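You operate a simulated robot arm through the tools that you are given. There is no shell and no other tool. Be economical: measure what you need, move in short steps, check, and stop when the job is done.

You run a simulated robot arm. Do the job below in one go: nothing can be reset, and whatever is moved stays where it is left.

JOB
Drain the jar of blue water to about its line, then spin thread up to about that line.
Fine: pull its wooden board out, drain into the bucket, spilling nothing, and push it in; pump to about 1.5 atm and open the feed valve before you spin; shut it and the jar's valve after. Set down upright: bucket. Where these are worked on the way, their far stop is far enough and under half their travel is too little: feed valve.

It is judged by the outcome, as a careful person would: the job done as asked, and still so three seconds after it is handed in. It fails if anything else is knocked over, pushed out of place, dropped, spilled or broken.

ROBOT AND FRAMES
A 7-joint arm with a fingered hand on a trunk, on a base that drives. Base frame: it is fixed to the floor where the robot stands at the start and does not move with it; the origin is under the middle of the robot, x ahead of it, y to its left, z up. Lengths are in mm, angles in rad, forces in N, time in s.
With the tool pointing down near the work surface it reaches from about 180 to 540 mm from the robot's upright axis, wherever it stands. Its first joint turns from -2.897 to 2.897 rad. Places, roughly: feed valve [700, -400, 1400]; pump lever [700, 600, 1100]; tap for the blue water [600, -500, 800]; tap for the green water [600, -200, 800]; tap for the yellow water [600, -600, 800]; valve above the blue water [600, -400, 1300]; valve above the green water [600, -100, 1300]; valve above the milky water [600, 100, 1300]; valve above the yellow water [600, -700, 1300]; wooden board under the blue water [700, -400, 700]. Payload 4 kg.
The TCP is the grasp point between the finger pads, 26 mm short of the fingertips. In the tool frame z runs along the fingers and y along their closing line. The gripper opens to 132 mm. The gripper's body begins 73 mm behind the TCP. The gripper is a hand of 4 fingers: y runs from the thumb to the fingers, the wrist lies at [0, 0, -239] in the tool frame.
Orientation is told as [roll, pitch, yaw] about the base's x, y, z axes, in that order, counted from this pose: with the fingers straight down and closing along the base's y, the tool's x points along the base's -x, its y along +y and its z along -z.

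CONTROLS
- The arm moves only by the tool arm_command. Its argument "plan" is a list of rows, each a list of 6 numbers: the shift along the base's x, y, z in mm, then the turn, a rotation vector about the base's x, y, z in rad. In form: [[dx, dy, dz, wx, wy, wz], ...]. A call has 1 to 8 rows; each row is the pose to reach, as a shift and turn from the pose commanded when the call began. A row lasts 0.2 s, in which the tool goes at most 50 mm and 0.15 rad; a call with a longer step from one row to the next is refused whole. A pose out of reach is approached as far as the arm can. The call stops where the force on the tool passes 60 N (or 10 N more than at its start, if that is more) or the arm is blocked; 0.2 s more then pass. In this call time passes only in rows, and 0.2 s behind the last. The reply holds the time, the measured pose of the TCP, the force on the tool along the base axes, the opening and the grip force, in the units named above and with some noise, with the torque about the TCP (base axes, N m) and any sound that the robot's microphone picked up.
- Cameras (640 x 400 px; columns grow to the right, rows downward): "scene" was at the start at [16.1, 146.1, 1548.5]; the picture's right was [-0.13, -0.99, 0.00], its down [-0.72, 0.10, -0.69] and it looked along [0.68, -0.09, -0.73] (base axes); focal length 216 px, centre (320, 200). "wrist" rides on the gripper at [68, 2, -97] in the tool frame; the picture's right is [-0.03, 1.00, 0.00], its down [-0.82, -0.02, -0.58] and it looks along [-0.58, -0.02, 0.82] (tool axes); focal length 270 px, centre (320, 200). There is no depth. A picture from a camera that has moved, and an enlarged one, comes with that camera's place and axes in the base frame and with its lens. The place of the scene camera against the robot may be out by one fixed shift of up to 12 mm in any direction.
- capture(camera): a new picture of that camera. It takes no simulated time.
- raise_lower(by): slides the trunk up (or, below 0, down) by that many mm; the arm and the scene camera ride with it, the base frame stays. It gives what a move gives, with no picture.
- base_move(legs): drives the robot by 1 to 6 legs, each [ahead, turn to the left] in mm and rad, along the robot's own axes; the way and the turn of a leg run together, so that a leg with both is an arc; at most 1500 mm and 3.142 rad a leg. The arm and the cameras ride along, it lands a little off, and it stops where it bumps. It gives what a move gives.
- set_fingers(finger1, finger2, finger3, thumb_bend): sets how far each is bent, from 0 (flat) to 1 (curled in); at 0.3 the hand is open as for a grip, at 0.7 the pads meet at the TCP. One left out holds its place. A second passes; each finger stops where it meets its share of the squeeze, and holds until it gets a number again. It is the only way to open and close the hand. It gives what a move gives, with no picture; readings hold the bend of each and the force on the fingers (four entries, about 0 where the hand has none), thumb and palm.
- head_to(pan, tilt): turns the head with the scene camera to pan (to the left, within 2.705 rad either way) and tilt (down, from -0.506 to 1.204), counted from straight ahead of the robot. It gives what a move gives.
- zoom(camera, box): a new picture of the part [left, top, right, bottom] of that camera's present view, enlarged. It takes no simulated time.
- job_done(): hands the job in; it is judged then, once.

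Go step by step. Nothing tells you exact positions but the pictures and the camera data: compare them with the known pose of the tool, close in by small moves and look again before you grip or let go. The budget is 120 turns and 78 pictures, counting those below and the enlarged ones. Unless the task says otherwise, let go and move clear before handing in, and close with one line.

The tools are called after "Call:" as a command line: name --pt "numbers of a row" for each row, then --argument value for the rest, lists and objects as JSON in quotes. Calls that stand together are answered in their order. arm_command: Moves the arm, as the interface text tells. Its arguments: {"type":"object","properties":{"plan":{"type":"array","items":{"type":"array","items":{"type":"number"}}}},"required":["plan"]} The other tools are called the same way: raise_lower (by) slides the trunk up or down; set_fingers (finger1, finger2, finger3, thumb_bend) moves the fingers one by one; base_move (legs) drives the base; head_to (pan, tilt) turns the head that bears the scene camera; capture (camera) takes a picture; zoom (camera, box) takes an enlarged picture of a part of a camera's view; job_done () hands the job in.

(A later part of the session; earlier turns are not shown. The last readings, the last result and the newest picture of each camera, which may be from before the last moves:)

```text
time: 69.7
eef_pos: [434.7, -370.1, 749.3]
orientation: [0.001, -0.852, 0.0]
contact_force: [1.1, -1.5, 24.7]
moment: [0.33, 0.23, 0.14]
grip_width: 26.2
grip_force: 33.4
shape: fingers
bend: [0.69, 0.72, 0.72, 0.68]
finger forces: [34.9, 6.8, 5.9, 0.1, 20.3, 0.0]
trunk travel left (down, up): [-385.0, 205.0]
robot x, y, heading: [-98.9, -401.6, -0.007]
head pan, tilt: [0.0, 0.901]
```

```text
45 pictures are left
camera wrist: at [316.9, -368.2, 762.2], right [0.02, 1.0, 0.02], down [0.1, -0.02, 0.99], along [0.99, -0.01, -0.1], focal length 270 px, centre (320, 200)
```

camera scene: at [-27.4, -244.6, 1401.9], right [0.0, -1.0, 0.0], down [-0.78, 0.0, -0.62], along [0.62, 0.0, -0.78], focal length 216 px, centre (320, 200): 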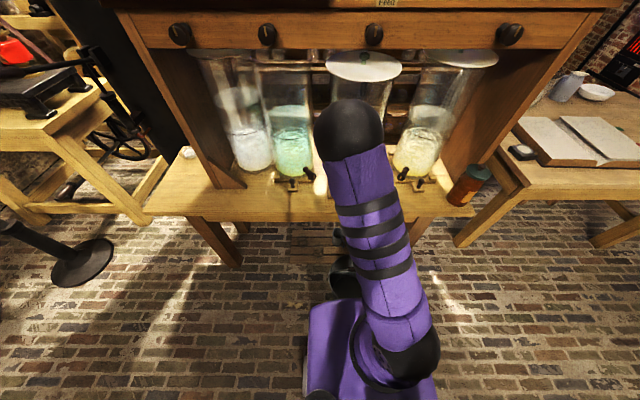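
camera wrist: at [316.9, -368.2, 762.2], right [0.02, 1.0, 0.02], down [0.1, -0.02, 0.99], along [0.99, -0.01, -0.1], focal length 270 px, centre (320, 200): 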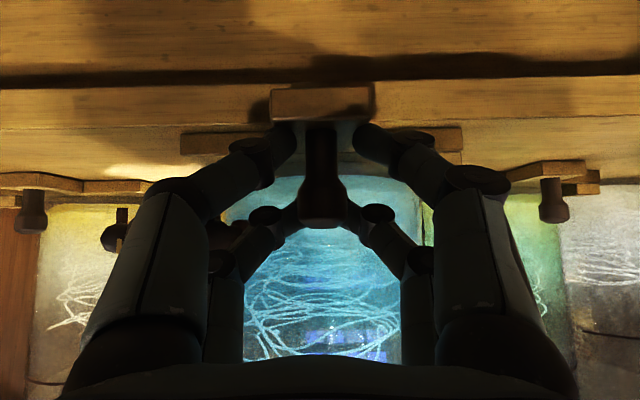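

Bench edge is near x≈430; the spout is now at about 453. Pull about 60 mm more.

Call:
base_move --legs '[[-60, 0]]'

Call:
capture --camera "wrist"

Call:
capture --camera "scene"

```text
time: 70.6
eef_pos: [374.5, -369.5, 749.7]
orientation: [0.0, -0.854, -0.001]
contact_force: [1.6, -1.2, 16.7]
moment: [0.22, 0.22, 0.07]
grip_width: 26.1
grip_force: 28.8
shape: fingers
bend: [0.68, 0.72, 0.72, 0.68]
finger forces: [26.8, 6.8, 5.7, 0.0, 18.5, 0.1]
trunk travel left (down, up): [-385.0, 205.0]
robot x, y, heading: [-156.6, -400.4, -0.001]
head pan, tilt: [0.0, 0.901]
```

```text
44 pictures are left
camera wrist: at [258.6, -368.1, 762.4], right [0.02, 1.0, 0.02], down [0.1, -0.02, 0.99], along [0.99, -0.01, -0.1], focal length 270 px, centre (320, 200)
```

wrist: 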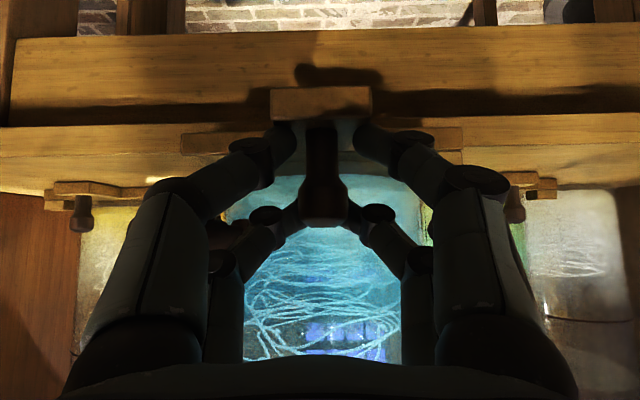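

```text
43 pictures are left
camera scene: at [-146.9, -243.9, 1401.6], right [0.0, -1.0, 0.0], down [-0.78, 0.0, -0.62], along [0.62, 0.0, -0.78], focal length 216 px, centre (320, 200)
```

scene: 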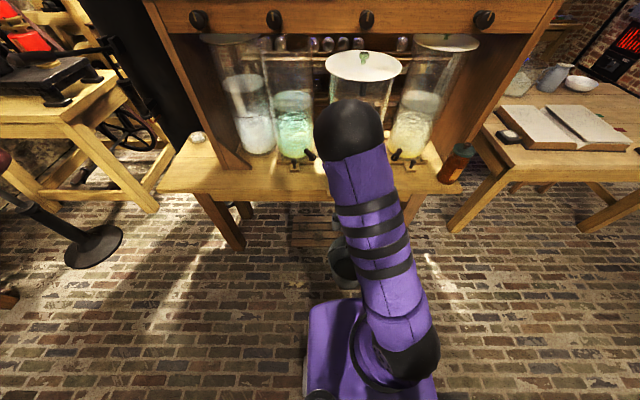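

The board is out about 208 mm; the spout should be about x≈385, past the edge. I release the peg, back off and look at the tap.

Call:
set_fingers --finger1 0.45 --finger2 0.45 --finger3 0.45 --thumb_bend 0.45

Call:
base_move --legs '[[-150, 0]]'

Call:
capture --camera "wrist"

```text
time: 71.6
eef_pos: [374.7, -368.9, 750.2]
orientation: [0.001, -0.853, -0.003]
contact_force: [0.0, 0.0, 0.6]
moment: [0.03, -0.01, 0.02]
grip_width: 82.3
grip_force: 0.1
shape: fingers
bend: [0.45, 0.45, 0.45, 0.45]
finger forces: [0.0, 0.0, 0.0, 0.0, 0.0, 0.1]
trunk travel left (down, up): [-385.0, 205.0]
robot x, y, heading: [-159.0, -397.9, -0.005]
head pan, tilt: [0.0, 0.901]
```

```text
time: 73.0
eef_pos: [227.4, -369.4, 748.9]
orientation: [0.0, -0.854, -0.004]
contact_force: [-0.3, -0.1, -0.1]
moment: [0.02, 0.02, 0.0]
grip_width: 82.3
grip_force: 0.1
shape: fingers
bend: [0.45, 0.45, 0.45, 0.45]
finger forces: [0.1, 0.1, 0.0, 0.0, 0.0, 0.0]
trunk travel left (down, up): [-385.0, 205.0]
robot x, y, heading: [-303.3, -400.4, -0.006]
head pan, tilt: [0.0, 0.901]
```

```text
42 pictures are left
camera wrist: at [109.4, -367.7, 762.0], right [0.02, 1.0, 0.02], down [0.1, -0.02, 0.99], along [0.99, -0.02, -0.1], focal length 270 px, centre (320, 200)
```

wrist: 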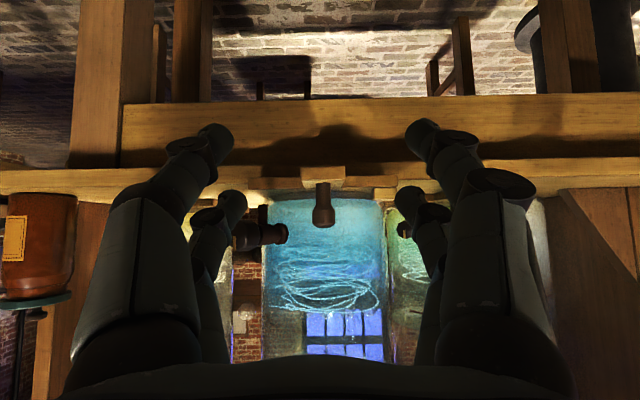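

Call:
zoom --camera "wrist" --box '[220, 160, 340, 260]'

Call:
zoom --camera "scene" --box '[320, 90, 420, 200]'

```text
4.00 times, centred on (280, 210) of wrist
camera zoom: at [109.4, -367.7, 762.0], right [0.02, 1.0, 0.02], down [0.1, -0.02, 0.99], along [0.99, -0.02, -0.1], focal length 1081 px, centre (480, 160)
```

zoom: 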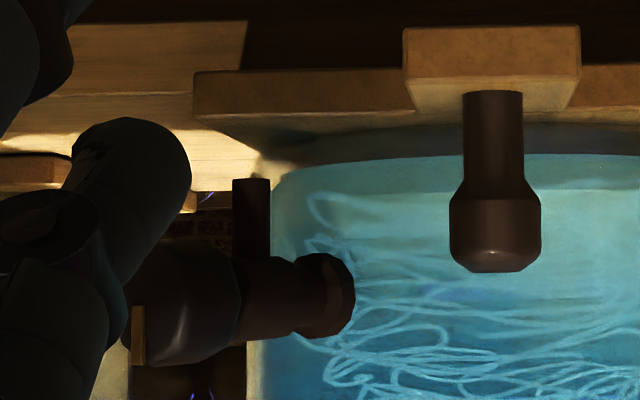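

```text
3.64 times, centred on (370, 145) of scene
camera zoom: at [-295.3, -242.9, 1401.5], right [-0.01, -1.0, 0.0], down [-0.78, 0.0, -0.62], along [0.62, 0.0, -0.78], focal length 787 px, centre (138, 400)
```

zoom: 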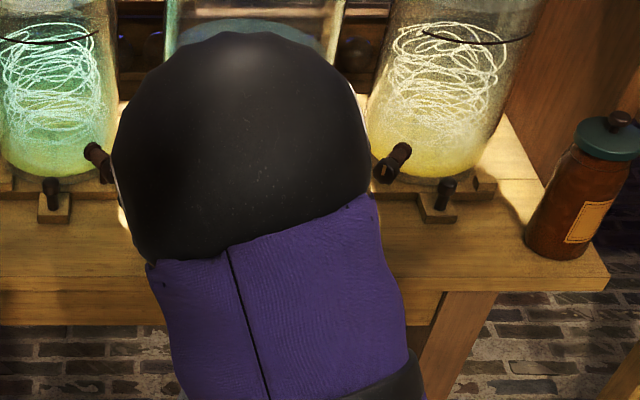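

The tap's axis is at about z≈769, knob end near (368, -450), barrel pointing about 40° to my right; the spout hangs below its middle. I turn the hand to point level along that axis.

Call:
arm_command --pt "15 0 30 0 -0.144 0" --pt "29 0 61 0 -0.288 0" --pt "41 0 93 0 -0.432 0" --pt "51 0 125 0 -0.576 0" --pt "59 0 157 0 -0.718 0"

Call:
arm_command --pt "-10 -25 0 0 0 0.12" --pt "-30 -52 0 0 0 0.24" --pt "-55 -80 0 0 0 0.36" --pt "-82 -105 0 0 0 0.48" --pt "-110 -128 0 0 0 0.6" --pt "-139 -148 0 0 0 0.7"

Call:
capture --camera "wrist"

```text
time: 74.2
eef_pos: [287.8, -367.1, 906.9]
orientation: [2.54, -1.568, -2.541]
contact_force: [0.1, 0.7, 1.1]
moment: [-0.01, 0.0, -0.03]
grip_width: 82.1
grip_force: 0.1
shape: fingers
bend: [0.45, 0.45, 0.45, 0.45]
finger forces: [0.0, 0.1, 0.0, 0.0, 0.0, 0.1]
trunk travel left (down, up): [-385.0, 205.0]
robot x, y, heading: [-308.8, -398.4, -0.0]
head pan, tilt: [0.0, 0.901]
```

```text
time: 75.6
eef_pos: [146.6, -517.7, 907.5]
orientation: [2.018, -1.568, -1.316]
contact_force: [-0.2, 0.7, 0.0]
moment: [-0.04, 0.03, 0.02]
grip_width: 82.7
grip_force: 0.1
shape: fingers
bend: [0.45, 0.45, 0.45, 0.45]
finger forces: [0.0, 0.0, 0.0, 0.0, 0.0, 0.0]
trunk travel left (down, up): [-385.0, 205.0]
robot x, y, heading: [-311.1, -403.1, -0.005]
head pan, tilt: [0.0, 0.901]
```

```text
39 pictures are left
camera wrist: at [72.2, -577.9, 839.6], right [-0.64, 0.76, 0.03], down [-0.43, -0.39, 0.82], along [0.63, 0.51, 0.58], focal length 270 px, centre (320, 200)
```

wrist: 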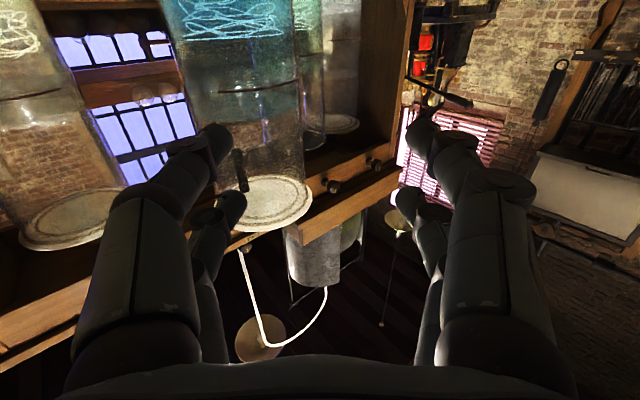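

Now lower to the tap's height and drive up to the stand-off.

Call:
raise_lower --by -138

Call:
base_move --legs '[[150, 0]]'

Call:
capture --camera "wrist"

Call:
capture --camera "scene"

```text
time: 77.3
eef_pos: [146.9, -515.9, 769.7]
orientation: [1.891, -1.568, -1.191]
contact_force: [0.3, 0.0, -1.3]
moment: [0.0, -0.04, -0.01]
grip_width: 82.6
grip_force: 0.0
shape: fingers
bend: [0.45, 0.45, 0.45, 0.45]
finger forces: [0.0, 0.0, 0.1, 0.1, 0.1, 0.1]
trunk travel left (down, up): [-247.0, 343.0]
robot x, y, heading: [-305.8, -399.5, -0.005]
head pan, tilt: [0.0, 0.901]
```

```text
time: 78.6
eef_pos: [299.4, -518.2, 769.1]
orientation: [1.901, -1.569, -1.203]
contact_force: [0.4, -0.3, -0.4]
moment: [0.02, 0.0, -0.01]
grip_width: 82.4
grip_force: 0.1
shape: fingers
bend: [0.45, 0.45, 0.45, 0.45]
finger forces: [0.1, 0.1, 0.0, 0.1, 0.1, 0.0]
trunk travel left (down, up): [-247.0, 343.0]
robot x, y, heading: [-157.4, -400.4, -0.009]
head pan, tilt: [0.0, 0.901]
```

```text
38 pictures are left
camera wrist: at [224.0, -578.9, 701.7], right [-0.64, 0.77, 0.03], down [-0.43, -0.39, 0.82], along [0.63, 0.51, 0.58], focal length 270 px, centre (320, 200)
```

wrist: 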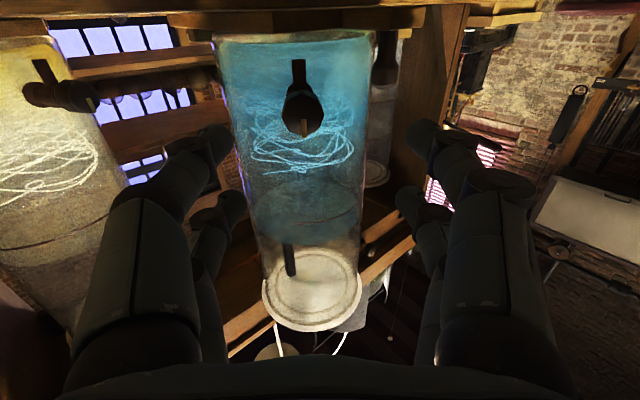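

```text
37 pictures are left
camera scene: at [-143.8, -243.9, 1263.6], right [-0.01, -1.0, 0.0], down [-0.78, 0.01, -0.62], along [0.62, 0.0, -0.78], focal length 216 px, centre (320, 200)
```

scene: 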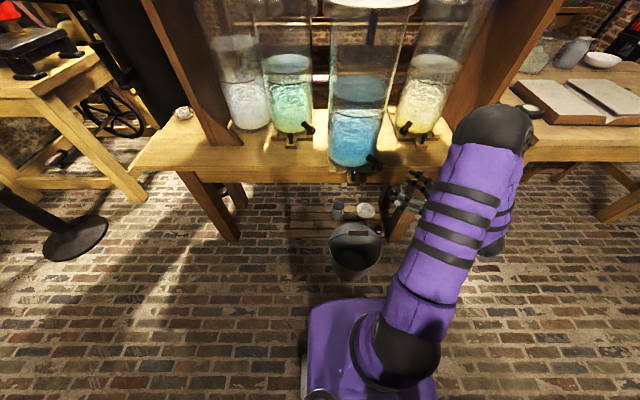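

The knob is nearly end-on, about 10 mm off to the left and ~95 mm ahead. I shift sideways, go half way and look again.

Call:
arm_command --pt "20 -2 0 0 0 0" --pt "45 18 0 0 0 0" --pt "52 30 0 0 0 0"

Call:
capture --camera "wrist"

```text
time: 79.4
eef_pos: [350.8, -486.5, 769.2]
orientation: [1.883, -1.568, -1.187]
contact_force: [-0.6, 0.3, 0.0]
moment: [0.01, 0.0, -0.01]
grip_width: 82.5
grip_force: 0.1
shape: fingers
bend: [0.45, 0.45, 0.45, 0.45]
finger forces: [0.0, 0.0, 0.0, 0.1, 0.0, 0.1]
trunk travel left (down, up): [-247.0, 343.0]
robot x, y, heading: [-154.8, -402.1, -0.008]
head pan, tilt: [0.0, 0.901]
```

```text
36 pictures are left
camera wrist: at [276.3, -548.7, 700.6], right [-0.64, 0.77, 0.03], down [-0.43, -0.39, 0.82], along [0.63, 0.51, 0.58], focal length 270 px, centre (320, 200)
```

wrist: 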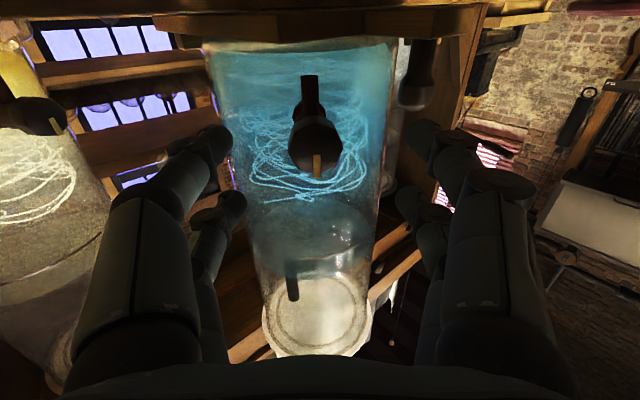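

Aligned; the face is ~42 mm ahead and ~5 mm lower. Go in 50 mm and close.

Call:
arm_command --pt "19 16 -5 0 0 0" --pt "38 32 -5 0 0 0"

Call:
set_fingers --finger1 0.75 --finger2 0.75 --finger3 0.75 --thumb_bend 0.75

Call:
capture --camera "wrist"

```text
time: 80.0
eef_pos: [388.2, -455.2, 764.7]
orientation: [1.72, -1.569, -1.023]
contact_force: [-0.6, -0.4, -0.1]
moment: [0.02, -0.01, 0.0]
grip_width: 82.9
grip_force: 0.1
shape: fingers
bend: [0.45, 0.45, 0.45, 0.45]
finger forces: [0.0, 0.0, 0.0, 0.1, 0.0, 0.0]
trunk travel left (down, up): [-247.0, 343.0]
robot x, y, heading: [-155.7, -403.4, -0.01]
head pan, tilt: [0.0, 0.901]
```

```text
time: 81.0
eef_pos: [388.6, -455.2, 765.4]
orientation: [2.501, -1.568, -1.803]
contact_force: [6.5, 5.2, 6.7]
moment: [-0.05, -0.04, 0.03]
grip_width: 0.1
grip_force: 8.8
shape: fingers
bend: [0.73, 0.72, 0.72, 0.73]
finger forces: [0.1, 5.6, 12.6, 0.1, 0.1, 0.0]
trunk travel left (down, up): [-247.0, 343.0]
robot x, y, heading: [-157.7, -402.9, -0.005]
head pan, tilt: [0.0, 0.901]
```

```text
35 pictures are left
camera wrist: at [313.6, -516.5, 696.5], right [-0.64, 0.76, 0.03], down [-0.43, -0.39, 0.82], along [0.63, 0.51, 0.58], focal length 270 px, centre (320, 200)
```

wrist: 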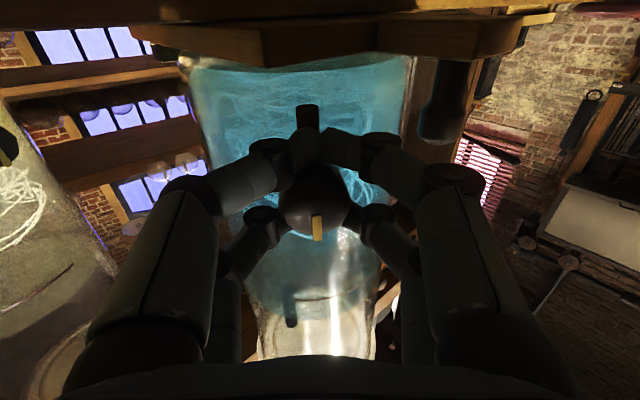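

The fingers closed behind the knob around the narrower barrel. I open, back off ~16 mm and re-grip on the knob itself.

Call:
set_fingers --finger1 0.5 --finger2 0.5 --finger3 0.5 --thumb_bend 0.5

Call:
arm_command --pt "-13 -11 0 0 0 0"

Call:
set_fingers --finger1 0.75 --finger2 0.75 --finger3 0.75 --thumb_bend 0.75

Call:
zoom --camera "wrist" --box '[200, 80, 440, 300]'

```text
time: 82.0
eef_pos: [387.9, -455.3, 764.1]
orientation: [1.836, -1.57, -1.136]
contact_force: [-0.9, 0.1, -0.4]
moment: [0.0, 0.01, -0.02]
grip_width: 65.4
grip_force: 0.0
shape: fingers
bend: [0.5, 0.5, 0.5, 0.5]
finger forces: [0.0, 0.1, 0.0, 0.0, 0.0, 0.0]
trunk travel left (down, up): [-247.0, 343.0]
robot x, y, heading: [-155.8, -401.7, -0.007]
head pan, tilt: [0.0, 0.901]
```

```text
time: 82.4
eef_pos: [374.9, -468.1, 764.6]
orientation: [1.98, -1.569, -1.284]
contact_force: [0.4, -0.2, 0.2]
moment: [0.02, 0.01, -0.03]
grip_width: 65.4
grip_force: 0.1
shape: fingers
bend: [0.5, 0.5, 0.5, 0.5]
finger forces: [0.0, 0.0, 0.0, 0.1, 0.0, 0.1]
trunk travel left (down, up): [-247.0, 343.0]
robot x, y, heading: [-155.5, -404.4, -0.013]
head pan, tilt: [0.0, 0.901]
```

```text
time: 83.4
eef_pos: [374.7, -467.0, 764.1]
orientation: [2.544, -1.569, -1.844]
contact_force: [3.6, 1.0, 7.2]
moment: [0.06, -0.07, -0.04]
grip_width: 0.0
grip_force: 7.6
shape: fingers
bend: [0.73, 0.71, 0.68, 0.73]
finger forces: [0.0, 7.2, 7.8, 0.1, 0.0, 0.1]
trunk travel left (down, up): [-247.0, 343.0]
robot x, y, heading: [-155.2, -399.9, -0.015]
head pan, tilt: [0.0, 0.901]
```

```text
1.82 times, centred on (320, 190) of wrist
camera zoom: at [300.4, -528.2, 696.5], right [-0.64, 0.76, 0.03], down [-0.43, -0.39, 0.82], along [0.63, 0.51, 0.58], focal length 491 px, centre (320, 218)
```

zoom: 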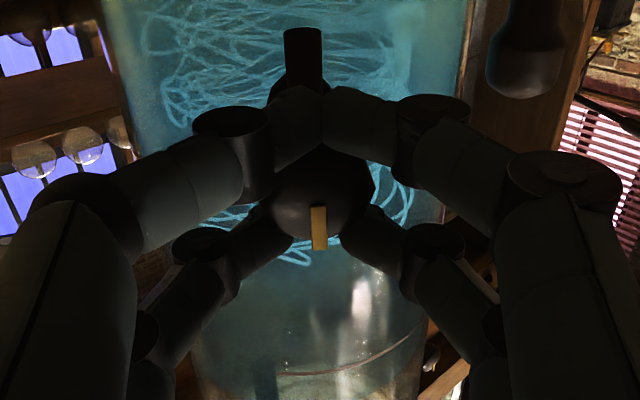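

The two finger rows straddle the knob (finger1+thumb pass below it, fingers 2/3 sit on its upper sides). I shift the hand up ~19 mm so the strong pair pinches the knob's middle.

Call:
set_fingers --finger1 0.5 --finger2 0.45 --finger3 0.45 --thumb_bend 0.5

Call:
arm_command --pt "5 4 19 0 0 0"

Call:
set_fingers --finger1 0.75 --thumb_bend 0.75

Call:
zoom --camera "wrist" --box '[200, 60, 440, 280]'

```text
time: 84.4
eef_pos: [375.5, -468.2, 764.4]
orientation: [1.877, -1.57, -1.178]
contact_force: [0.0, -1.1, 0.0]
moment: [0.02, 0.0, -0.01]
grip_width: 65.3
grip_force: 0.0
shape: fingers
bend: [0.5, 0.45, 0.45, 0.5]
finger forces: [0.1, 0.0, 0.0, 0.0, 0.1, 0.0]
trunk travel left (down, up): [-247.0, 343.0]
robot x, y, heading: [-154.0, -399.0, -0.007]
head pan, tilt: [0.0, 0.901]
```

```text
time: 84.8
eef_pos: [380.0, -462.9, 782.7]
orientation: [1.639, -1.569, -0.939]
contact_force: [1.0, -1.4, -0.5]
moment: [0.0, 0.02, 0.03]
grip_width: 65.1
grip_force: 0.0
shape: fingers
bend: [0.5, 0.45, 0.45, 0.5]
finger forces: [0.1, 0.0, 0.0, 0.0, 0.1, 0.1]
trunk travel left (down, up): [-247.0, 343.0]
robot x, y, heading: [-159.1, -403.0, -0.002]
head pan, tilt: [0.0, 0.901]
```

```text
time: 85.8
eef_pos: [380.6, -464.3, 784.3]
orientation: [1.739, -1.568, -1.041]
contact_force: [5.7, -5.6, 0.2]
moment: [-0.07, -0.04, -0.1]
grip_width: 26.3
grip_force: 12.5
shape: fingers
bend: [0.63, 0.45, 0.45, 0.65]
finger forces: [8.9, 0.0, 0.0, 0.0, 16.0, 0.0]
trunk travel left (down, up): [-247.0, 343.0]
robot x, y, heading: [-159.4, -397.9, -0.006]
head pan, tilt: [0.0, 0.901]
```

```text
1.82 times, centred on (320, 170) of wrist
camera zoom: at [305.7, -524.4, 715.0], right [-0.64, 0.77, 0.03], down [-0.43, -0.39, 0.82], along [0.64, 0.51, 0.58], focal length 491 px, centre (320, 254)
```

zoom: 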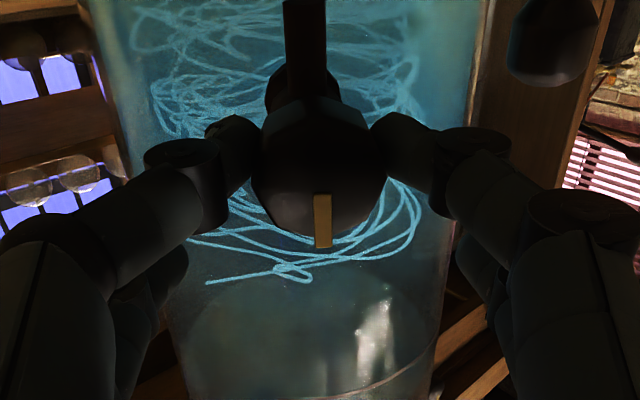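

Firm pinch across the knob (26 mm). I turn it counter-clockwise about its axis a first 0.6 rad, the hand circling the axis.

Call:
arm_command --pt "-1.8 2.2 -0.2 -0.115 -0.097 0" --pt "-3.6 4.3 -0.85 -0.23 -0.193 0" --pt "-5.3 6.3 -1.9 -0.345 -0.29 0" --pt "-6.9 8.2 -3.3 -0.46 -0.386 0"

Call:
zoom --camera "wrist" --box '[160, 40, 480, 280]'

```text
time: 86.8
eef_pos: [373.8, -455.4, 780.5]
orientation: [-1.572, -0.97, 2.269]
contact_force: [5.5, -9.4, 1.1]
moment: [-0.09, -0.01, -0.18]
grip_width: 26.1
grip_force: 13.6
shape: fingers
bend: [0.65, 0.45, 0.45, 0.65]
finger forces: [8.8, 0.0, 0.0, 0.0, 18.6, 0.0]
trunk travel left (down, up): [-247.0, 343.0]
robot x, y, heading: [-155.4, -398.9, -0.01]
head pan, tilt: [0.0, 0.901]
```

```text
1.67 times, centred on (320, 160) of wrist
camera zoom: at [324.1, -546.7, 723.1], right [-0.54, 0.64, -0.54], down [-0.73, -0.03, 0.68], along [0.42, 0.77, 0.48], focal length 450 px, centre (320, 267)
```

zoom: 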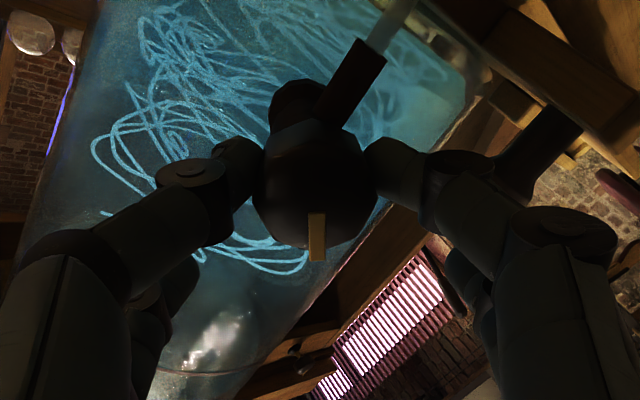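

Water is flowing from the spout. Check where the stream lands and the level.

Call:
zoom --camera "scene" --box '[300, 40, 460, 300]'

```text
1.54 times, centred on (380, 170) of scene
camera zoom: at [-143.4, -244.6, 1263.7], right [-0.01, -1.0, 0.0], down [-0.78, 0.01, -0.62], along [0.62, 0.0, -0.78], focal length 333 px, centre (228, 246)
```

zoom: 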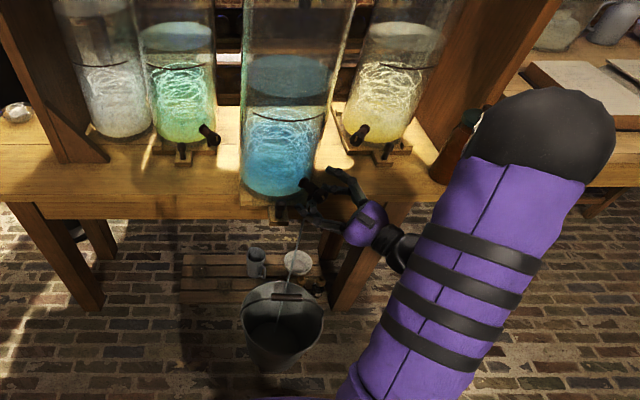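

The stream falls inside the bucket. I hold and watch the level go down.

Call:
arm_command --pt "0 0 0 0 0 0" --pt "0 0 0 0 0 0" --pt "0 0 0 0 0 0" --pt "0 0 0 0 0 0" --pt "0 0 0 0 0 0"

Call:
zoom --camera "scene" --box '[320, 40, 420, 140]'

```text
time: 88.0
eef_pos: [373.8, -455.3, 779.4]
orientation: [-1.571, -0.972, 2.271]
contact_force: [1.3, -9.7, 1.2]
moment: [-0.14, -0.02, -0.13]
grip_width: 26.2
grip_force: 13.8
shape: fingers
bend: [0.65, 0.45, 0.45, 0.65]
finger forces: [9.8, 0.0, 0.0, 0.0, 17.0, 0.0]
trunk travel left (down, up): [-247.0, 343.0]
robot x, y, heading: [-155.2, -396.4, -0.008]
head pan, tilt: [0.0, 0.901]
```

```text
4.00 times, centred on (370, 90) of scene
camera zoom: at [-143.7, -244.7, 1263.6], right [-0.01, -1.0, 0.0], down [-0.78, 0.01, -0.62], along [0.62, 0.0, -0.78], focal length 865 px, centre (120, 640)
```

zoom: 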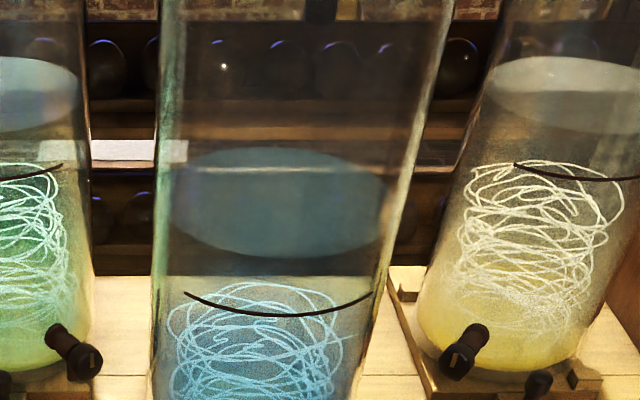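

Call:
arm_command --pt "0 0 0 0 0 0" --pt "0 0 0 0 0 0" --pt "0 0 0 0 0 0" --pt "0 0 0 0 0 0" --pt "0 0 0 0 0 0" --pt "0 0 0 0 0 0" --pt "0 0 0 0 0 0" --pt "0 0 0 0 0 0"

Call:
zoom --camera "scene" --box '[320, 40, 420, 140]'

```text
time: 89.8
eef_pos: [372.4, -456.3, 780.3]
orientation: [-1.571, -0.972, 2.271]
contact_force: [0.4, -9.8, 1.7]
moment: [-0.13, 0.03, -0.14]
grip_width: 26.0
grip_force: 13.5
shape: fingers
bend: [0.65, 0.45, 0.45, 0.66]
finger forces: [10.2, 0.0, 0.0, 0.1, 16.0, 0.1]
trunk travel left (down, up): [-247.0, 343.0]
robot x, y, heading: [-156.5, -405.3, -0.006]
head pan, tilt: [0.0, 0.901]
```

```text
4.00 times, centred on (370, 90) of scene
camera zoom: at [-143.8, -244.6, 1263.6], right [-0.01, -1.0, 0.0], down [-0.78, 0.01, -0.62], along [0.62, 0.0, -0.78], focal length 865 px, centre (120, 640)
```

zoom: 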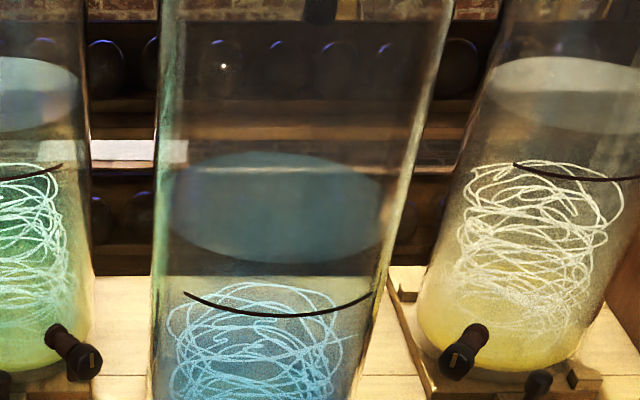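

It drains slowly at this opening; I open the tap further by another 0.6 rad.

Call:
arm_command --pt "-1.4 1.7 -1.8 -0.115 -0.097 0" --pt "-2.7 3.2 -3.9 -0.23 -0.193 0" --pt "-3.7 4.4 -6.2 -0.345 -0.29 0" --pt "-4.5 5.3 -8.8 -0.46 -0.386 0"

Call:
arm_command --pt "0 0 0 0 0 0" --pt "0 0 0 0 0 0" --pt "0 0 0 0 0 0" --pt "0 0 0 0 0 0" --pt "0 0 0 0 0 0"

Call:
capture --camera "scene"

```text
time: 90.8
eef_pos: [370.0, -451.9, 773.0]
orientation: [-1.571, -0.369, 2.268]
contact_force: [2.9, -10.5, 5.3]
moment: [-0.08, -0.02, -0.26]
grip_width: 25.9
grip_force: 15.1
shape: fingers
bend: [0.66, 0.45, 0.45, 0.65]
finger forces: [10.5, 0.0, 0.1, 0.0, 19.6, 0.0]
trunk travel left (down, up): [-247.0, 343.0]
robot x, y, heading: [-158.7, -400.4, -0.011]
head pan, tilt: [0.0, 0.901]
```

```text
time: 92.0
eef_pos: [368.7, -450.4, 772.3]
orientation: [-1.57, -0.371, 2.269]
contact_force: [0.4, -11.1, 5.4]
moment: [-0.13, -0.03, -0.29]
grip_width: 25.7
grip_force: 15.0
shape: fingers
bend: [0.67, 0.45, 0.45, 0.66]
finger forces: [10.8, 0.1, 0.0, 0.0, 18.7, 0.0]
trunk travel left (down, up): [-247.0, 343.0]
robot x, y, heading: [-156.1, -401.7, -0.006]
head pan, tilt: [0.0, 0.901]
```

```text
28 pictures are left
camera scene: at [-143.8, -244.8, 1263.7], right [-0.01, -1.0, 0.0], down [-0.78, 0.01, -0.62], along [0.62, 0.0, -0.78], focal length 216 px, centre (320, 200)
```

scene: 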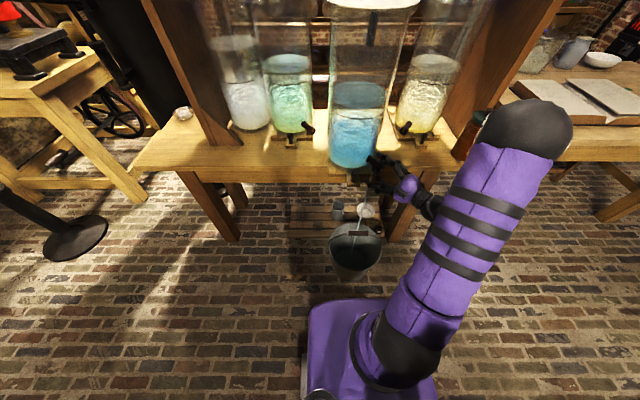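

Call:
arm_command --pt "0 0 0 0 0 0" --pt "0 0 0 0 0 0" --pt "0 0 0 0 0 0" --pt "0 0 0 0 0 0" --pt "0 0 0 0 0 0" --pt "0 0 0 0 0 0"

Call:
zoom --camera "scene" --box '[320, 40, 420, 140]'

```text
time: 93.4
eef_pos: [368.6, -451.0, 772.1]
orientation: [-1.57, -0.374, 2.269]
contact_force: [3.8, -9.6, 5.9]
moment: [-0.1, -0.08, -0.24]
grip_width: 26.1
grip_force: 14.2
shape: fingers
bend: [0.67, 0.45, 0.45, 0.65]
finger forces: [9.7, 0.0, 0.1, 0.0, 18.6, 0.0]
trunk travel left (down, up): [-247.0, 343.0]
robot x, y, heading: [-157.8, -399.1, -0.004]
head pan, tilt: [0.0, 0.901]
```

```text
4.00 times, centred on (370, 90) of scene
camera zoom: at [-144.4, -244.7, 1263.7], right [-0.01, -1.0, 0.0], down [-0.78, 0.01, -0.62], along [0.62, 0.0, -0.78], focal length 865 px, centre (120, 640)
```

zoom: 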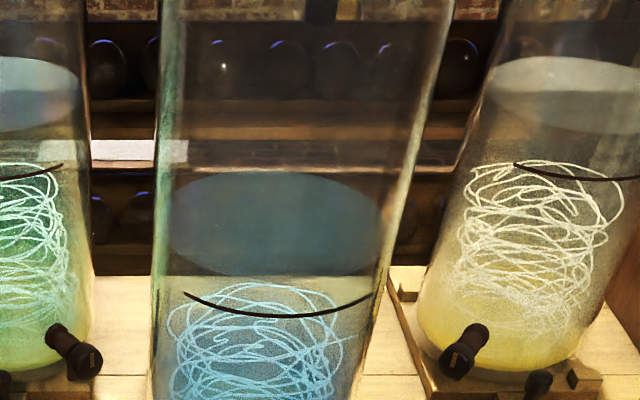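

About 5 px/s now, 36 px to go. Hold about 4.5 s and look.

Call:
arm_command --pt "0 0 0 0 0 0" --pt "0 0 0 0 0 0" --pt "0 0 0 0 0 0" --pt "0 0 0 0 0 0" --pt "0 0 0 0 0 0" --pt "0 0 0 0 0 0" --pt "0 0 0 0 0 0" --pt "0 0 0 0 0 0"

Call:
arm_command --pt "0 0 0 0 0 0" --pt "0 0 0 0 0 0" --pt "0 0 0 0 0 0" --pt "0 0 0 0 0 0" --pt "0 0 0 0 0 0" --pt "0 0 0 0 0 0" --pt "0 0 0 0 0 0" --pt "0 0 0 0 0 0"

Call:
zoom --camera "scene" --box '[320, 40, 420, 140]'

```text
time: 95.2
eef_pos: [369.5, -451.7, 771.3]
orientation: [-1.571, -0.371, 2.269]
contact_force: [-0.8, -7.5, 6.1]
moment: [-0.11, -0.02, -0.21]
grip_width: 25.9
grip_force: 13.5
shape: fingers
bend: [0.67, 0.45, 0.45, 0.65]
finger forces: [10.5, 0.1, 0.0, 0.0, 16.9, 0.0]
trunk travel left (down, up): [-247.0, 343.0]
robot x, y, heading: [-157.4, -398.6, -0.004]
head pan, tilt: [0.0, 0.901]
```

```text
time: 97.0
eef_pos: [369.2, -450.4, 771.6]
orientation: [-1.571, -0.371, 2.268]
contact_force: [-0.4, -7.3, 4.4]
moment: [-0.11, -0.03, -0.13]
grip_width: 26.0
grip_force: 14.0
shape: fingers
bend: [0.67, 0.45, 0.45, 0.65]
finger forces: [10.5, 0.1, 0.1, 0.0, 16.8, 0.0]
trunk travel left (down, up): [-247.0, 343.0]
robot x, y, heading: [-154.7, -402.5, -0.002]
head pan, tilt: [0.0, 0.901]
```

```text
4.00 times, centred on (370, 90) of scene
camera zoom: at [-144.0, -244.6, 1263.6], right [-0.01, -1.0, 0.0], down [-0.78, 0.01, -0.62], along [0.62, 0.0, -0.78], focal length 865 px, centre (120, 640)
```

zoom: 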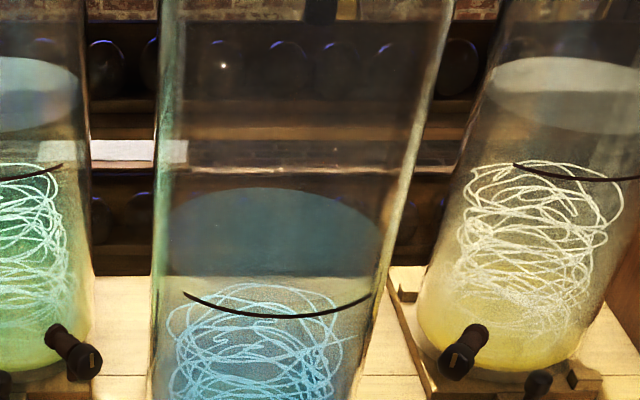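

About 19 px to go at 4.4 px/s. Hold ~3.4 s, then close the tap.

Call:
arm_command --pt "0 0 0 0 0 0" --pt "0 0 0 0 0 0" --pt "0 0 0 0 0 0" --pt "0 0 0 0 0 0" --pt "0 0 0 0 0 0" --pt "0 0 0 0 0 0" --pt "0 0 0 0 0 0" --pt "0 0 0 0 0 0"

Call:
arm_command --pt "0 0 0 0 0 0" --pt "0 0 0 0 0 0" --pt "0 0 0 0 0 0" --pt "0 0 0 0 0 0" --pt "0 0 0 0 0 0" --pt "0 0 0 0 0 0" --pt "0 0 0 0 0 0"

Call:
zoom --camera "scene" --box '[320, 40, 420, 140]'

```text
time: 98.8
eef_pos: [367.8, -450.3, 771.5]
orientation: [-1.571, -0.371, 2.27]
contact_force: [6.8, -4.4, 6.6]
moment: [-0.07, -0.08, -0.09]
grip_width: 26.2
grip_force: 13.4
shape: fingers
bend: [0.66, 0.45, 0.45, 0.66]
finger forces: [8.3, 0.0, 0.1, 0.0, 17.6, 0.0]
trunk travel left (down, up): [-247.0, 343.0]
robot x, y, heading: [-157.9, -400.5, -0.006]
head pan, tilt: [0.0, 0.901]
```

```text
time: 100.4
eef_pos: [368.4, -449.8, 772.2]
orientation: [-1.571, -0.371, 2.271]
contact_force: [0.4, -7.9, 6.0]
moment: [-0.07, -0.05, -0.15]
grip_width: 25.5
grip_force: 12.6
shape: fingers
bend: [0.66, 0.45, 0.45, 0.66]
finger forces: [9.0, 0.1, 0.0, 0.1, 15.7, 0.0]
trunk travel left (down, up): [-247.0, 343.0]
robot x, y, heading: [-154.7, -403.8, -0.005]
head pan, tilt: [0.0, 0.901]
```

```text
4.00 times, centred on (370, 90) of scene
camera zoom: at [-144.4, -244.7, 1263.6], right [-0.01, -1.0, 0.0], down [-0.78, 0.01, -0.62], along [0.62, 0.0, -0.78], focal length 865 px, centre (120, 640)
```

zoom: 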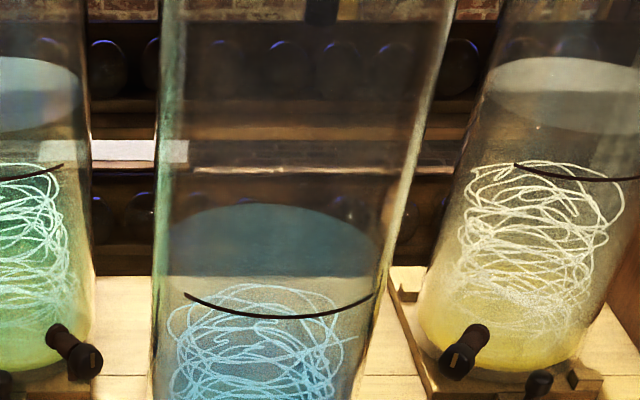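

The level is on target. Close the tap: turn back 1.2 rad plus a little for seating.

Call:
arm_command --pt "0.8 -0.9 2.6 0.115 0.097 0" --pt "1.8 -2.1 4.9 0.23 0.193 0" --pt "3.1 -3.6 7.0 0.345 0.29 0" --pt "4.5 -5.3 8.8 0.46 0.386 0" --pt "6.1 -7.2 10.2 0.574 0.483 0" --pt "7.8 -9.2 11.25 0.689 0.58 0" --pt "9.6 -11.3 11.9 0.804 0.676 0" --pt "11.4 -13.5 12.1 0.919 0.773 0"

Call:
arm_command --pt "1 -1.2 0 0.077 0.064 0"

Call:
capture --camera "wrist"

```text
time: 102.2
eef_pos: [380.7, -463.0, 782.6]
orientation: [1.184, -1.565, -0.484]
contact_force: [-2.7, -5.3, -1.0]
moment: [-0.21, 0.02, 0.11]
grip_width: 25.5
grip_force: 12.2
shape: fingers
bend: [0.65, 0.45, 0.45, 0.68]
finger forces: [12.7, 0.1, 0.0, 0.0, 12.7, 0.0]
trunk travel left (down, up): [-247.0, 343.0]
robot x, y, heading: [-157.3, -398.0, -0.004]
head pan, tilt: [0.0, 0.901]
```

```text
time: 102.6
eef_pos: [382.8, -463.6, 782.6]
orientation: [1.558, -1.466, -0.86]
contact_force: [-2.4, -3.3, -0.4]
moment: [-0.45, -0.06, 0.14]
grip_width: 25.5
grip_force: 13.8
shape: fingers
bend: [0.64, 0.45, 0.45, 0.67]
finger forces: [14.3, 0.0, 0.1, 0.1, 13.6, 0.0]
trunk travel left (down, up): [-247.0, 343.0]
robot x, y, heading: [-158.5, -400.4, -0.004]
head pan, tilt: [0.0, 0.901]
```

```text
24 pictures are left
camera wrist: at [302.7, -519.9, 715.6], right [-0.64, 0.76, 0.13], down [-0.37, -0.45, 0.81], along [0.67, 0.47, 0.57], focal length 270 px, centre (320, 200)
```

wrist: 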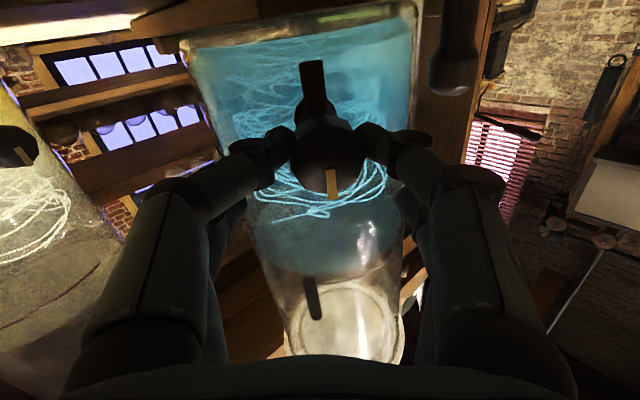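

The tap is shut (stop felt, no stream). I release, withdraw along its axis, back off and restore the tilted pose for pushing the board in.

Call:
set_fingers --finger1 0.45 --finger2 0.45 --finger3 0.45 --thumb_bend 0.45

Call:
arm_command --pt "-20 -16 0 0 0 0" --pt "-50 -41 0 -0.04 -0.03 0" --pt "-77 -64 0 -0.077 -0.064 0"

Call:
base_move --legs '[[-150, 0]]'

Call:
raise_lower --by 123

Call:
arm_command --pt "29 23 0 0 0 -0.12" --pt "57 46 0 0 0 -0.24" --pt "84 70 0 0 0 -0.36" --pt "109 97 0 0 0 -0.48" --pt "129 125 0 0 0 -0.6" --pt "139 154 0 0 0 -0.7"

Call:
arm_command --pt "-8 0 -32 0 0.144 0" --pt "-18 0 -64 0 0.288 0" --pt "-30 0 -96 0 0.432 0" --pt "-44 0 -127 0 0.576 0" --pt "-59 0 -157 0 0.718 0"

```text
time: 103.6
eef_pos: [381.7, -463.9, 783.5]
orientation: [1.572, -1.469, -0.873]
contact_force: [0.1, -0.1, 0.0]
moment: [-0.01, -0.01, 0.06]
grip_width: 82.2
grip_force: 0.0
shape: fingers
bend: [0.45, 0.45, 0.45, 0.45]
finger forces: [0.0, 0.0, 0.1, 0.0, 0.0, 0.0]
trunk travel left (down, up): [-247.0, 343.0]
robot x, y, heading: [-156.9, -401.6, -0.012]
head pan, tilt: [0.0, 0.901]
```

```text
time: 104.4
eef_pos: [302.5, -528.7, 784.9]
orientation: [0.824, -1.569, -0.126]
contact_force: [0.4, 0.6, -0.5]
moment: [-0.01, 0.02, -0.01]
grip_width: 82.2
grip_force: 0.0
shape: fingers
bend: [0.45, 0.45, 0.45, 0.45]
finger forces: [0.0, 0.0, 0.1, 0.2, 0.0, 0.0]
trunk travel left (down, up): [-247.0, 343.0]
robot x, y, heading: [-156.5, -398.0, -0.005]
head pan, tilt: [0.0, 0.901]
```

```text
time: 105.8
eef_pos: [156.9, -527.8, 784.2]
orientation: [1.31, -1.569, -0.608]
contact_force: [0.2, -0.8, -0.7]
moment: [0.04, -0.02, 0.0]
grip_width: 82.6
grip_force: 0.2
shape: fingers
bend: [0.45, 0.45, 0.45, 0.45]
finger forces: [0.0, 0.1, 0.1, 0.0, 0.0, 0.0]
trunk travel left (down, up): [-247.0, 343.0]
robot x, y, heading: [-304.8, -405.2, -0.0]
head pan, tilt: [0.0, 0.901]
```

```text
time: 107.3
eef_pos: [158.2, -527.8, 907.6]
orientation: [1.216, -1.569, -0.515]
contact_force: [0.1, -0.1, 0.0]
moment: [-0.02, 0.0, -0.01]
grip_width: 82.2
grip_force: 0.1
shape: fingers
bend: [0.45, 0.45, 0.45, 0.45]
finger forces: [0.0, 0.0, 0.1, 0.0, 0.0, 0.0]
trunk travel left (down, up): [-370.0, 220.0]
robot x, y, heading: [-302.1, -397.4, 0.005]
head pan, tilt: [0.0, 0.901]
```

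```text
time: 108.7
eef_pos: [299.0, -373.0, 906.6]
orientation: [0.541, -1.568, -0.538]
contact_force: [-0.2, -0.5, -0.2]
moment: [0.0, -0.02, 0.03]
grip_width: 82.6
grip_force: 0.0
shape: fingers
bend: [0.45, 0.45, 0.45, 0.45]
finger forces: [0.0, 0.0, 0.0, 0.1, 0.0, 0.0]
trunk travel left (down, up): [-370.0, 220.0]
robot x, y, heading: [-306.6, -399.3, -0.003]
head pan, tilt: [0.0, 0.901]
```

```text
time: 109.9
eef_pos: [239.8, -373.4, 752.3]
orientation: [0.004, -0.851, -0.004]
contact_force: [-0.1, 0.5, -0.8]
moment: [-0.02, -0.01, -0.02]
grip_width: 82.3
grip_force: 0.1
shape: fingers
bend: [0.45, 0.45, 0.45, 0.45]
finger forces: [0.0, 0.1, 0.0, 0.1, 0.0, 0.0]
trunk travel left (down, up): [-370.0, 220.0]
robot x, y, heading: [-305.0, -399.1, -0.005]
head pan, tilt: [0.0, 0.901]
```

Back in the earlier pose; drive forward onto the peg and grip it.

Call:
arm_command --pt "0 4 -2 0 0 0"

Call:
base_move --legs '[[134, 0]]'

Call:
set_fingers --finger1 0.75 --finger2 0.75 --finger3 0.75 --thumb_bend 0.75

```text
time: 110.3
eef_pos: [239.5, -370.9, 750.2]
orientation: [0.003, -0.85, -0.003]
contact_force: [-0.6, -0.5, -0.6]
moment: [-0.03, -0.01, 0.0]
grip_width: 82.6
grip_force: 0.1
shape: fingers
bend: [0.45, 0.45, 0.45, 0.45]
finger forces: [0.0, 0.0, 0.0, 0.0, 0.0, 0.0]
trunk travel left (down, up): [-370.0, 220.0]
robot x, y, heading: [-304.0, -400.5, -0.0]
head pan, tilt: [0.0, 0.901]
```

```text
time: 111.7
eef_pos: [377.5, -371.1, 750.1]
orientation: [0.005, -0.852, -0.006]
contact_force: [0.0, 0.5, -0.1]
moment: [-0.02, 0.0, -0.03]
grip_width: 82.6
grip_force: 0.0
shape: fingers
bend: [0.45, 0.45, 0.45, 0.45]
finger forces: [0.1, 0.0, 0.1, 0.1, 0.1, 0.1]
trunk travel left (down, up): [-370.0, 220.0]
robot x, y, heading: [-165.4, -399.1, 0.002]
head pan, tilt: [0.0, 0.901]
```

```text
time: 112.7
eef_pos: [377.5, -371.8, 751.7]
orientation: [0.006, -0.857, -0.006]
contact_force: [3.2, -1.6, 11.9]
moment: [0.27, -0.17, 0.03]
grip_width: 25.5
grip_force: 15.3
shape: fingers
bend: [0.62, 0.73, 0.73, 0.67]
finger forces: [19.7, 0.0, 0.0, 0.1, 11.8, 0.1]
trunk travel left (down, up): [-370.0, 220.0]
robot x, y, heading: [-166.0, -399.6, 0.0]
head pan, tilt: [0.0, 0.901]
```

Gripped. Push in: base 120 mm, then the rest with the arm.

Call:
base_move --legs '[[60, 0], [60, 0]]'

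Call:
arm_command --pt "15 0 0 0 0 0" --pt "30 0 0 0 0 0" --pt "45 0 0 0 0 0" --pt "60 0 0 0 0 0" --pt "72 0 0 0 0 0" --pt "82 0 0 0 0 0" --pt "88 0 0 0 0 0"

Call:
capture --camera "wrist"

```text
time: 114.2
eef_pos: [496.8, -371.9, 749.7]
orientation: [0.004, -0.856, -0.006]
contact_force: [0.2, -2.3, 20.4]
moment: [0.25, -0.11, -0.13]
grip_width: 26.5
grip_force: 18.3
shape: fingers
bend: [0.64, 0.73, 0.73, 0.68]
finger forces: [23.0, 0.0, 0.0, 0.0, 12.9, 0.1]
trunk travel left (down, up): [-370.0, 220.0]
robot x, y, heading: [-45.7, -398.6, -0.004]
head pan, tilt: [0.0, 0.901]
```

```text
time: 115.8
eef_pos: [585.8, -373.6, 751.3]
orientation: [0.005, -0.855, -0.007]
contact_force: [-4.4, -6.0, 11.1]
moment: [-0.06, 0.09, -0.1]
grip_width: 26.2
grip_force: 16.2
shape: fingers
bend: [0.64, 0.73, 0.73, 0.68]
finger forces: [17.6, 0.0, 0.0, 0.0, 15.0, 0.0]
trunk travel left (down, up): [-370.0, 220.0]
robot x, y, heading: [-48.8, -400.9, -0.002]
head pan, tilt: [0.0, 0.901]
```

```text
23 pictures are left
camera wrist: at [468.0, -370.9, 763.2], right [0.02, 1.0, 0.02], down [0.1, -0.02, 0.99], along [0.99, -0.02, -0.1], focal length 270 px, centre (320, 200)
```

wrist: 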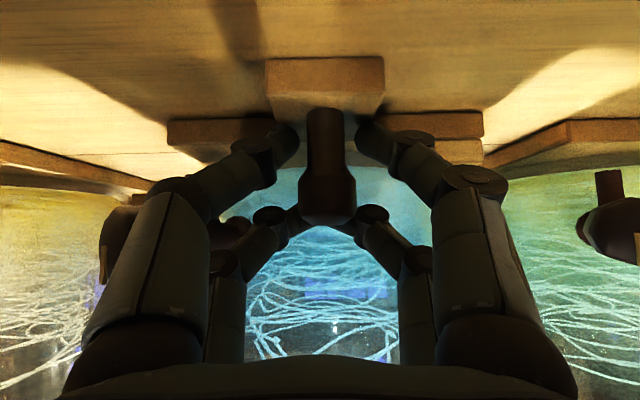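

Compared with the first view, the board is still ~18 mm short (the peg slid in the grip). Push on until it stops.

Call:
arm_command --pt "8 0 0 0 0 0" --pt "14 0 0 0 0 0" --pt "20 0 0 0 0 0" --pt "26 0 0 0 0 0"

Call:
capture --camera "wrist"

```text
time: 116.8
eef_pos: [606.0, -371.8, 750.4]
orientation: [0.003, -0.853, -0.005]
contact_force: [-38.4, -4.5, 20.2]
moment: [0.2, 0.74, 0.11]
grip_width: 26.5
grip_force: 37.4
shape: fingers
bend: [0.67, 0.74, 0.74, 0.68]
finger forces: [29.9, 11.2, 12.8, 0.0, 20.3, 0.1]
trunk travel left (down, up): [-370.0, 220.0]
robot x, y, heading: [-45.9, -396.9, -0.006]
head pan, tilt: [0.0, 0.901]
```

```text
22 pictures are left
camera wrist: at [489.6, -370.2, 763.1], right [0.02, 1.0, 0.02], down [0.1, -0.02, 0.99], along [0.99, -0.02, -0.1], focal length 270 px, centre (320, 200)
```

wrist: 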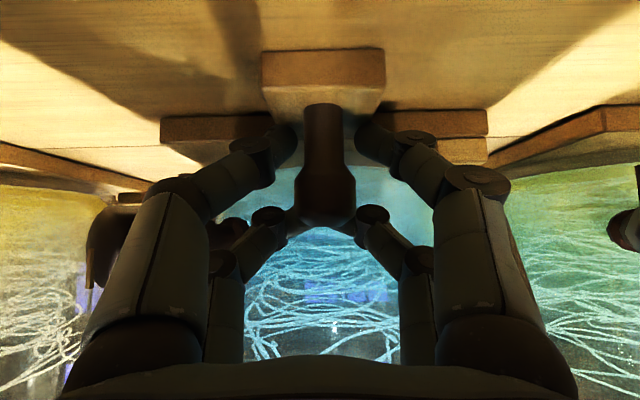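

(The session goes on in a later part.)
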